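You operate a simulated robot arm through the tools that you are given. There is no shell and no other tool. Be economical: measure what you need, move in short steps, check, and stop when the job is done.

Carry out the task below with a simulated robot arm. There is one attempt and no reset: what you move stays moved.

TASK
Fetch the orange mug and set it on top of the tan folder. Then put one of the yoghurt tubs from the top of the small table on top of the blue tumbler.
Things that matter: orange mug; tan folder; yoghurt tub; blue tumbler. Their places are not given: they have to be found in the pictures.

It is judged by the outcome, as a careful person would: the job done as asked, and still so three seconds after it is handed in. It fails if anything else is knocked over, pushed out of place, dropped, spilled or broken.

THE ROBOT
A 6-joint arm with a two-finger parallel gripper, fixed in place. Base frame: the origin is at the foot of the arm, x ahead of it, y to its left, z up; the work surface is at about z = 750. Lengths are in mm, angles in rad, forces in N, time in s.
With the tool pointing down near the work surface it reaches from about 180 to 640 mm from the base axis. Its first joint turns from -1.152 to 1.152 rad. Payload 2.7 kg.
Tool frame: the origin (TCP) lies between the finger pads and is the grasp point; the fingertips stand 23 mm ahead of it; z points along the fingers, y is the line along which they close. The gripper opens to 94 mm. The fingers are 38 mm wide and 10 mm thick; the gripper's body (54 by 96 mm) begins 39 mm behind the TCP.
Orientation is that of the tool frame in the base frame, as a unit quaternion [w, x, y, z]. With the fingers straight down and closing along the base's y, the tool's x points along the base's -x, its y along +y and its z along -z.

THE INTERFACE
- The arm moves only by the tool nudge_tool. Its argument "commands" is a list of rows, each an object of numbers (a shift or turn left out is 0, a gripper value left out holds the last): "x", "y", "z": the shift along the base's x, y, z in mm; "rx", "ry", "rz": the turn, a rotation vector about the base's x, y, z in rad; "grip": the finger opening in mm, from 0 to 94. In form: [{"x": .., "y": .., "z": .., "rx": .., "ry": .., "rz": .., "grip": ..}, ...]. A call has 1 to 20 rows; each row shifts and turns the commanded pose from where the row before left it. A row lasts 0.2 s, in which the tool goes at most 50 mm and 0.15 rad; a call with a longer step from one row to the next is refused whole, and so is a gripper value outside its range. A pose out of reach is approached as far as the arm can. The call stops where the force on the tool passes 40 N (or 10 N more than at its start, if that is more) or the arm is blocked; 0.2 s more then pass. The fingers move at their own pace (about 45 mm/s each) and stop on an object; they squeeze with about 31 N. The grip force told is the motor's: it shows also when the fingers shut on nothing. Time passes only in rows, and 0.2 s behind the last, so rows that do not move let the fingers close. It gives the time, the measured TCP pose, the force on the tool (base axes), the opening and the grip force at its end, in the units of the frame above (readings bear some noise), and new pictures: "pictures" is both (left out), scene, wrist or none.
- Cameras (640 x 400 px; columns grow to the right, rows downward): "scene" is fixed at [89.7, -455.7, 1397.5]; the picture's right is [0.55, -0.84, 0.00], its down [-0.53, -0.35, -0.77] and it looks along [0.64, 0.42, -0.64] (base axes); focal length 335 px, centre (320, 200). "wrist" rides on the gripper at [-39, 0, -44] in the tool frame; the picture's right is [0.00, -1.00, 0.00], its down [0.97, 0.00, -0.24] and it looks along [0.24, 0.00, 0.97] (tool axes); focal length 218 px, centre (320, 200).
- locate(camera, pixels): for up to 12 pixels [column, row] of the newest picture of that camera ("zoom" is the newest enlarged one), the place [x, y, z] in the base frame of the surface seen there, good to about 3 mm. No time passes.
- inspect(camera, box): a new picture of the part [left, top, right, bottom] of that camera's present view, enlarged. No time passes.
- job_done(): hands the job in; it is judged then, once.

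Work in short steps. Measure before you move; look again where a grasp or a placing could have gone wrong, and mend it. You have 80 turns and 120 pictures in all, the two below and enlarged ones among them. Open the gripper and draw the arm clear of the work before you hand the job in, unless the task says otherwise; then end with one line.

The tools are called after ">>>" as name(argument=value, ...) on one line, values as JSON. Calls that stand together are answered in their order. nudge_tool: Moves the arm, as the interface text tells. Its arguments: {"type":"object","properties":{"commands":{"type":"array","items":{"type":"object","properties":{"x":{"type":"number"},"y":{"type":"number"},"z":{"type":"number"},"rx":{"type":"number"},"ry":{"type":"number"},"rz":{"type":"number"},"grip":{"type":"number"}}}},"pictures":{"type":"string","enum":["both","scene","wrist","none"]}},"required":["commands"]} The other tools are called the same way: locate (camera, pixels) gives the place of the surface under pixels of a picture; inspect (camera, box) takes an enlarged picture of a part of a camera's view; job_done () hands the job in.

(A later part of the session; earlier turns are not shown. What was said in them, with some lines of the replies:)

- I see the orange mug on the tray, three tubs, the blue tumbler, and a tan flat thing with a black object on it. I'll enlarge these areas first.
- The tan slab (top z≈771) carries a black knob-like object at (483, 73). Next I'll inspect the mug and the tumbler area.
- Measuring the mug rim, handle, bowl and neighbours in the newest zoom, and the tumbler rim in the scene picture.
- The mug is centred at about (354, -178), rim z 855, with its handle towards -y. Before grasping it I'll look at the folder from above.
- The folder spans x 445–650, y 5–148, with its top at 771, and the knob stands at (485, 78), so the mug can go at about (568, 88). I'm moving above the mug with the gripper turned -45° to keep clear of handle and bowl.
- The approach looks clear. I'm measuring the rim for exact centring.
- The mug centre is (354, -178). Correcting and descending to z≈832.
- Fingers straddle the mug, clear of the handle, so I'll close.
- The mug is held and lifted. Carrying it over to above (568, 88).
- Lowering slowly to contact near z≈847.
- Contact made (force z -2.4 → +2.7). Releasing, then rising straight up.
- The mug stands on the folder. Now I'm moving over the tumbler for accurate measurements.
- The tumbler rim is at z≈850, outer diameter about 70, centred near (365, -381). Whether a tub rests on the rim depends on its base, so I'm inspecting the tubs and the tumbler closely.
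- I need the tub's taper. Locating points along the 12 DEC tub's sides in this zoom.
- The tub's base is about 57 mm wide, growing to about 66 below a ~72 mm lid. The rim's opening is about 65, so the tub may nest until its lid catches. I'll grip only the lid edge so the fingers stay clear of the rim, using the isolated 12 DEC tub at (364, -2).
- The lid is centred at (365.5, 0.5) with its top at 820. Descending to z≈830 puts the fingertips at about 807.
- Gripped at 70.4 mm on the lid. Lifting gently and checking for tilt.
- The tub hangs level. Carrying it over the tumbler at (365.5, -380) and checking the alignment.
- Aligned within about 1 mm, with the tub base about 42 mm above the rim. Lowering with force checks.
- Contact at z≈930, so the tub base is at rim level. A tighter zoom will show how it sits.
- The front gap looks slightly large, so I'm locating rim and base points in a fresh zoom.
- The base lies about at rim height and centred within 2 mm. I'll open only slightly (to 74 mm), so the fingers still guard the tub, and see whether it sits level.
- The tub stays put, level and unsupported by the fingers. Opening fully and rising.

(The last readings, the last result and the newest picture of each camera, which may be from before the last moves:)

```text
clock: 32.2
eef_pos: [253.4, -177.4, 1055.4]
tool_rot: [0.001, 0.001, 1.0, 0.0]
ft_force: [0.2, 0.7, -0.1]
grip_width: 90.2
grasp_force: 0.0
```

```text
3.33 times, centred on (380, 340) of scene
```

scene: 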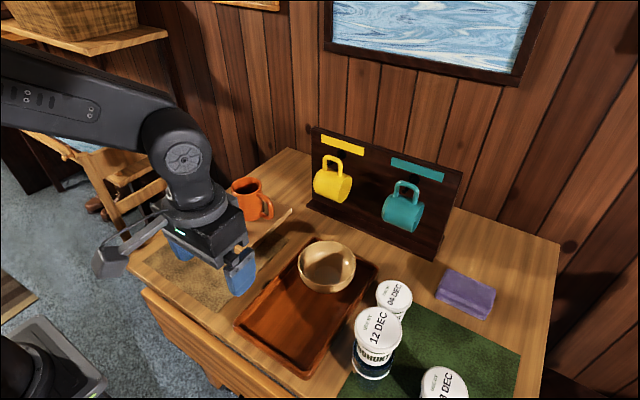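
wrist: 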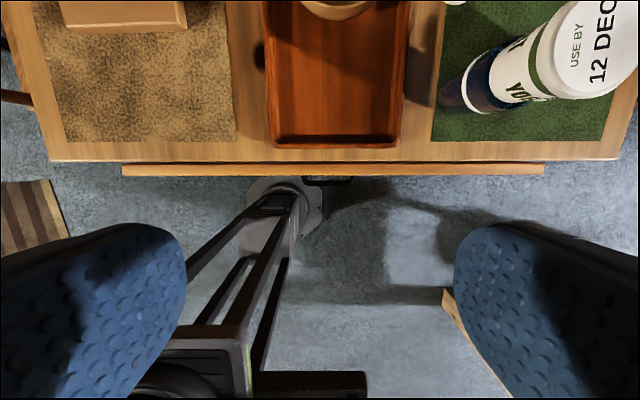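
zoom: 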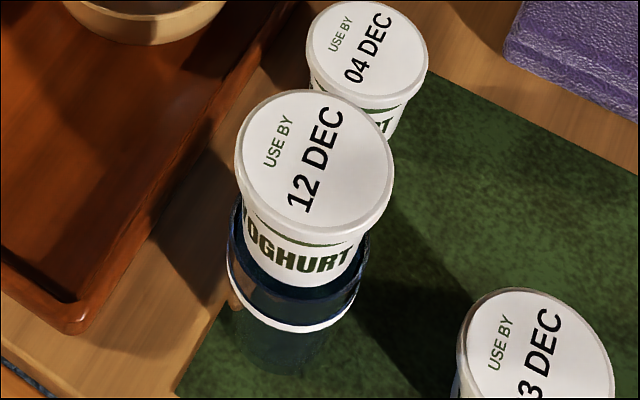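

The tub sits on the tumbler and the mug on the folder. One last check that the lid is level.

>>> locate(camera="zoom", pixels=[[245, 160], [385, 165], [315, 95], [300, 228], [315, 160]])

>>> inspect(camera="scene", box=[190, 160, 310, 270])

```text
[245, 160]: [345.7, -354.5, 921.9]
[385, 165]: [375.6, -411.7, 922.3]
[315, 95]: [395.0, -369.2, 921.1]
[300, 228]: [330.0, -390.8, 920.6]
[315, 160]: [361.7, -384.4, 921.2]
```

```text
3.64 times, centred on (250, 215) of scene
```

zoom: 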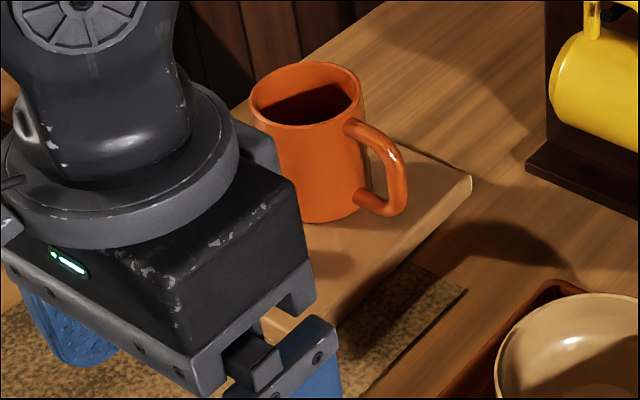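

The lid is level (z 921 all round) and everything is in place. Handing in.

>>> job_done()

```text
The job is handed in.
```

The orange mug is on the tan folder, and the 12 DEC yoghurt tub is sitting level on top of the blue tumbler; nothing else was moved or knocked over.
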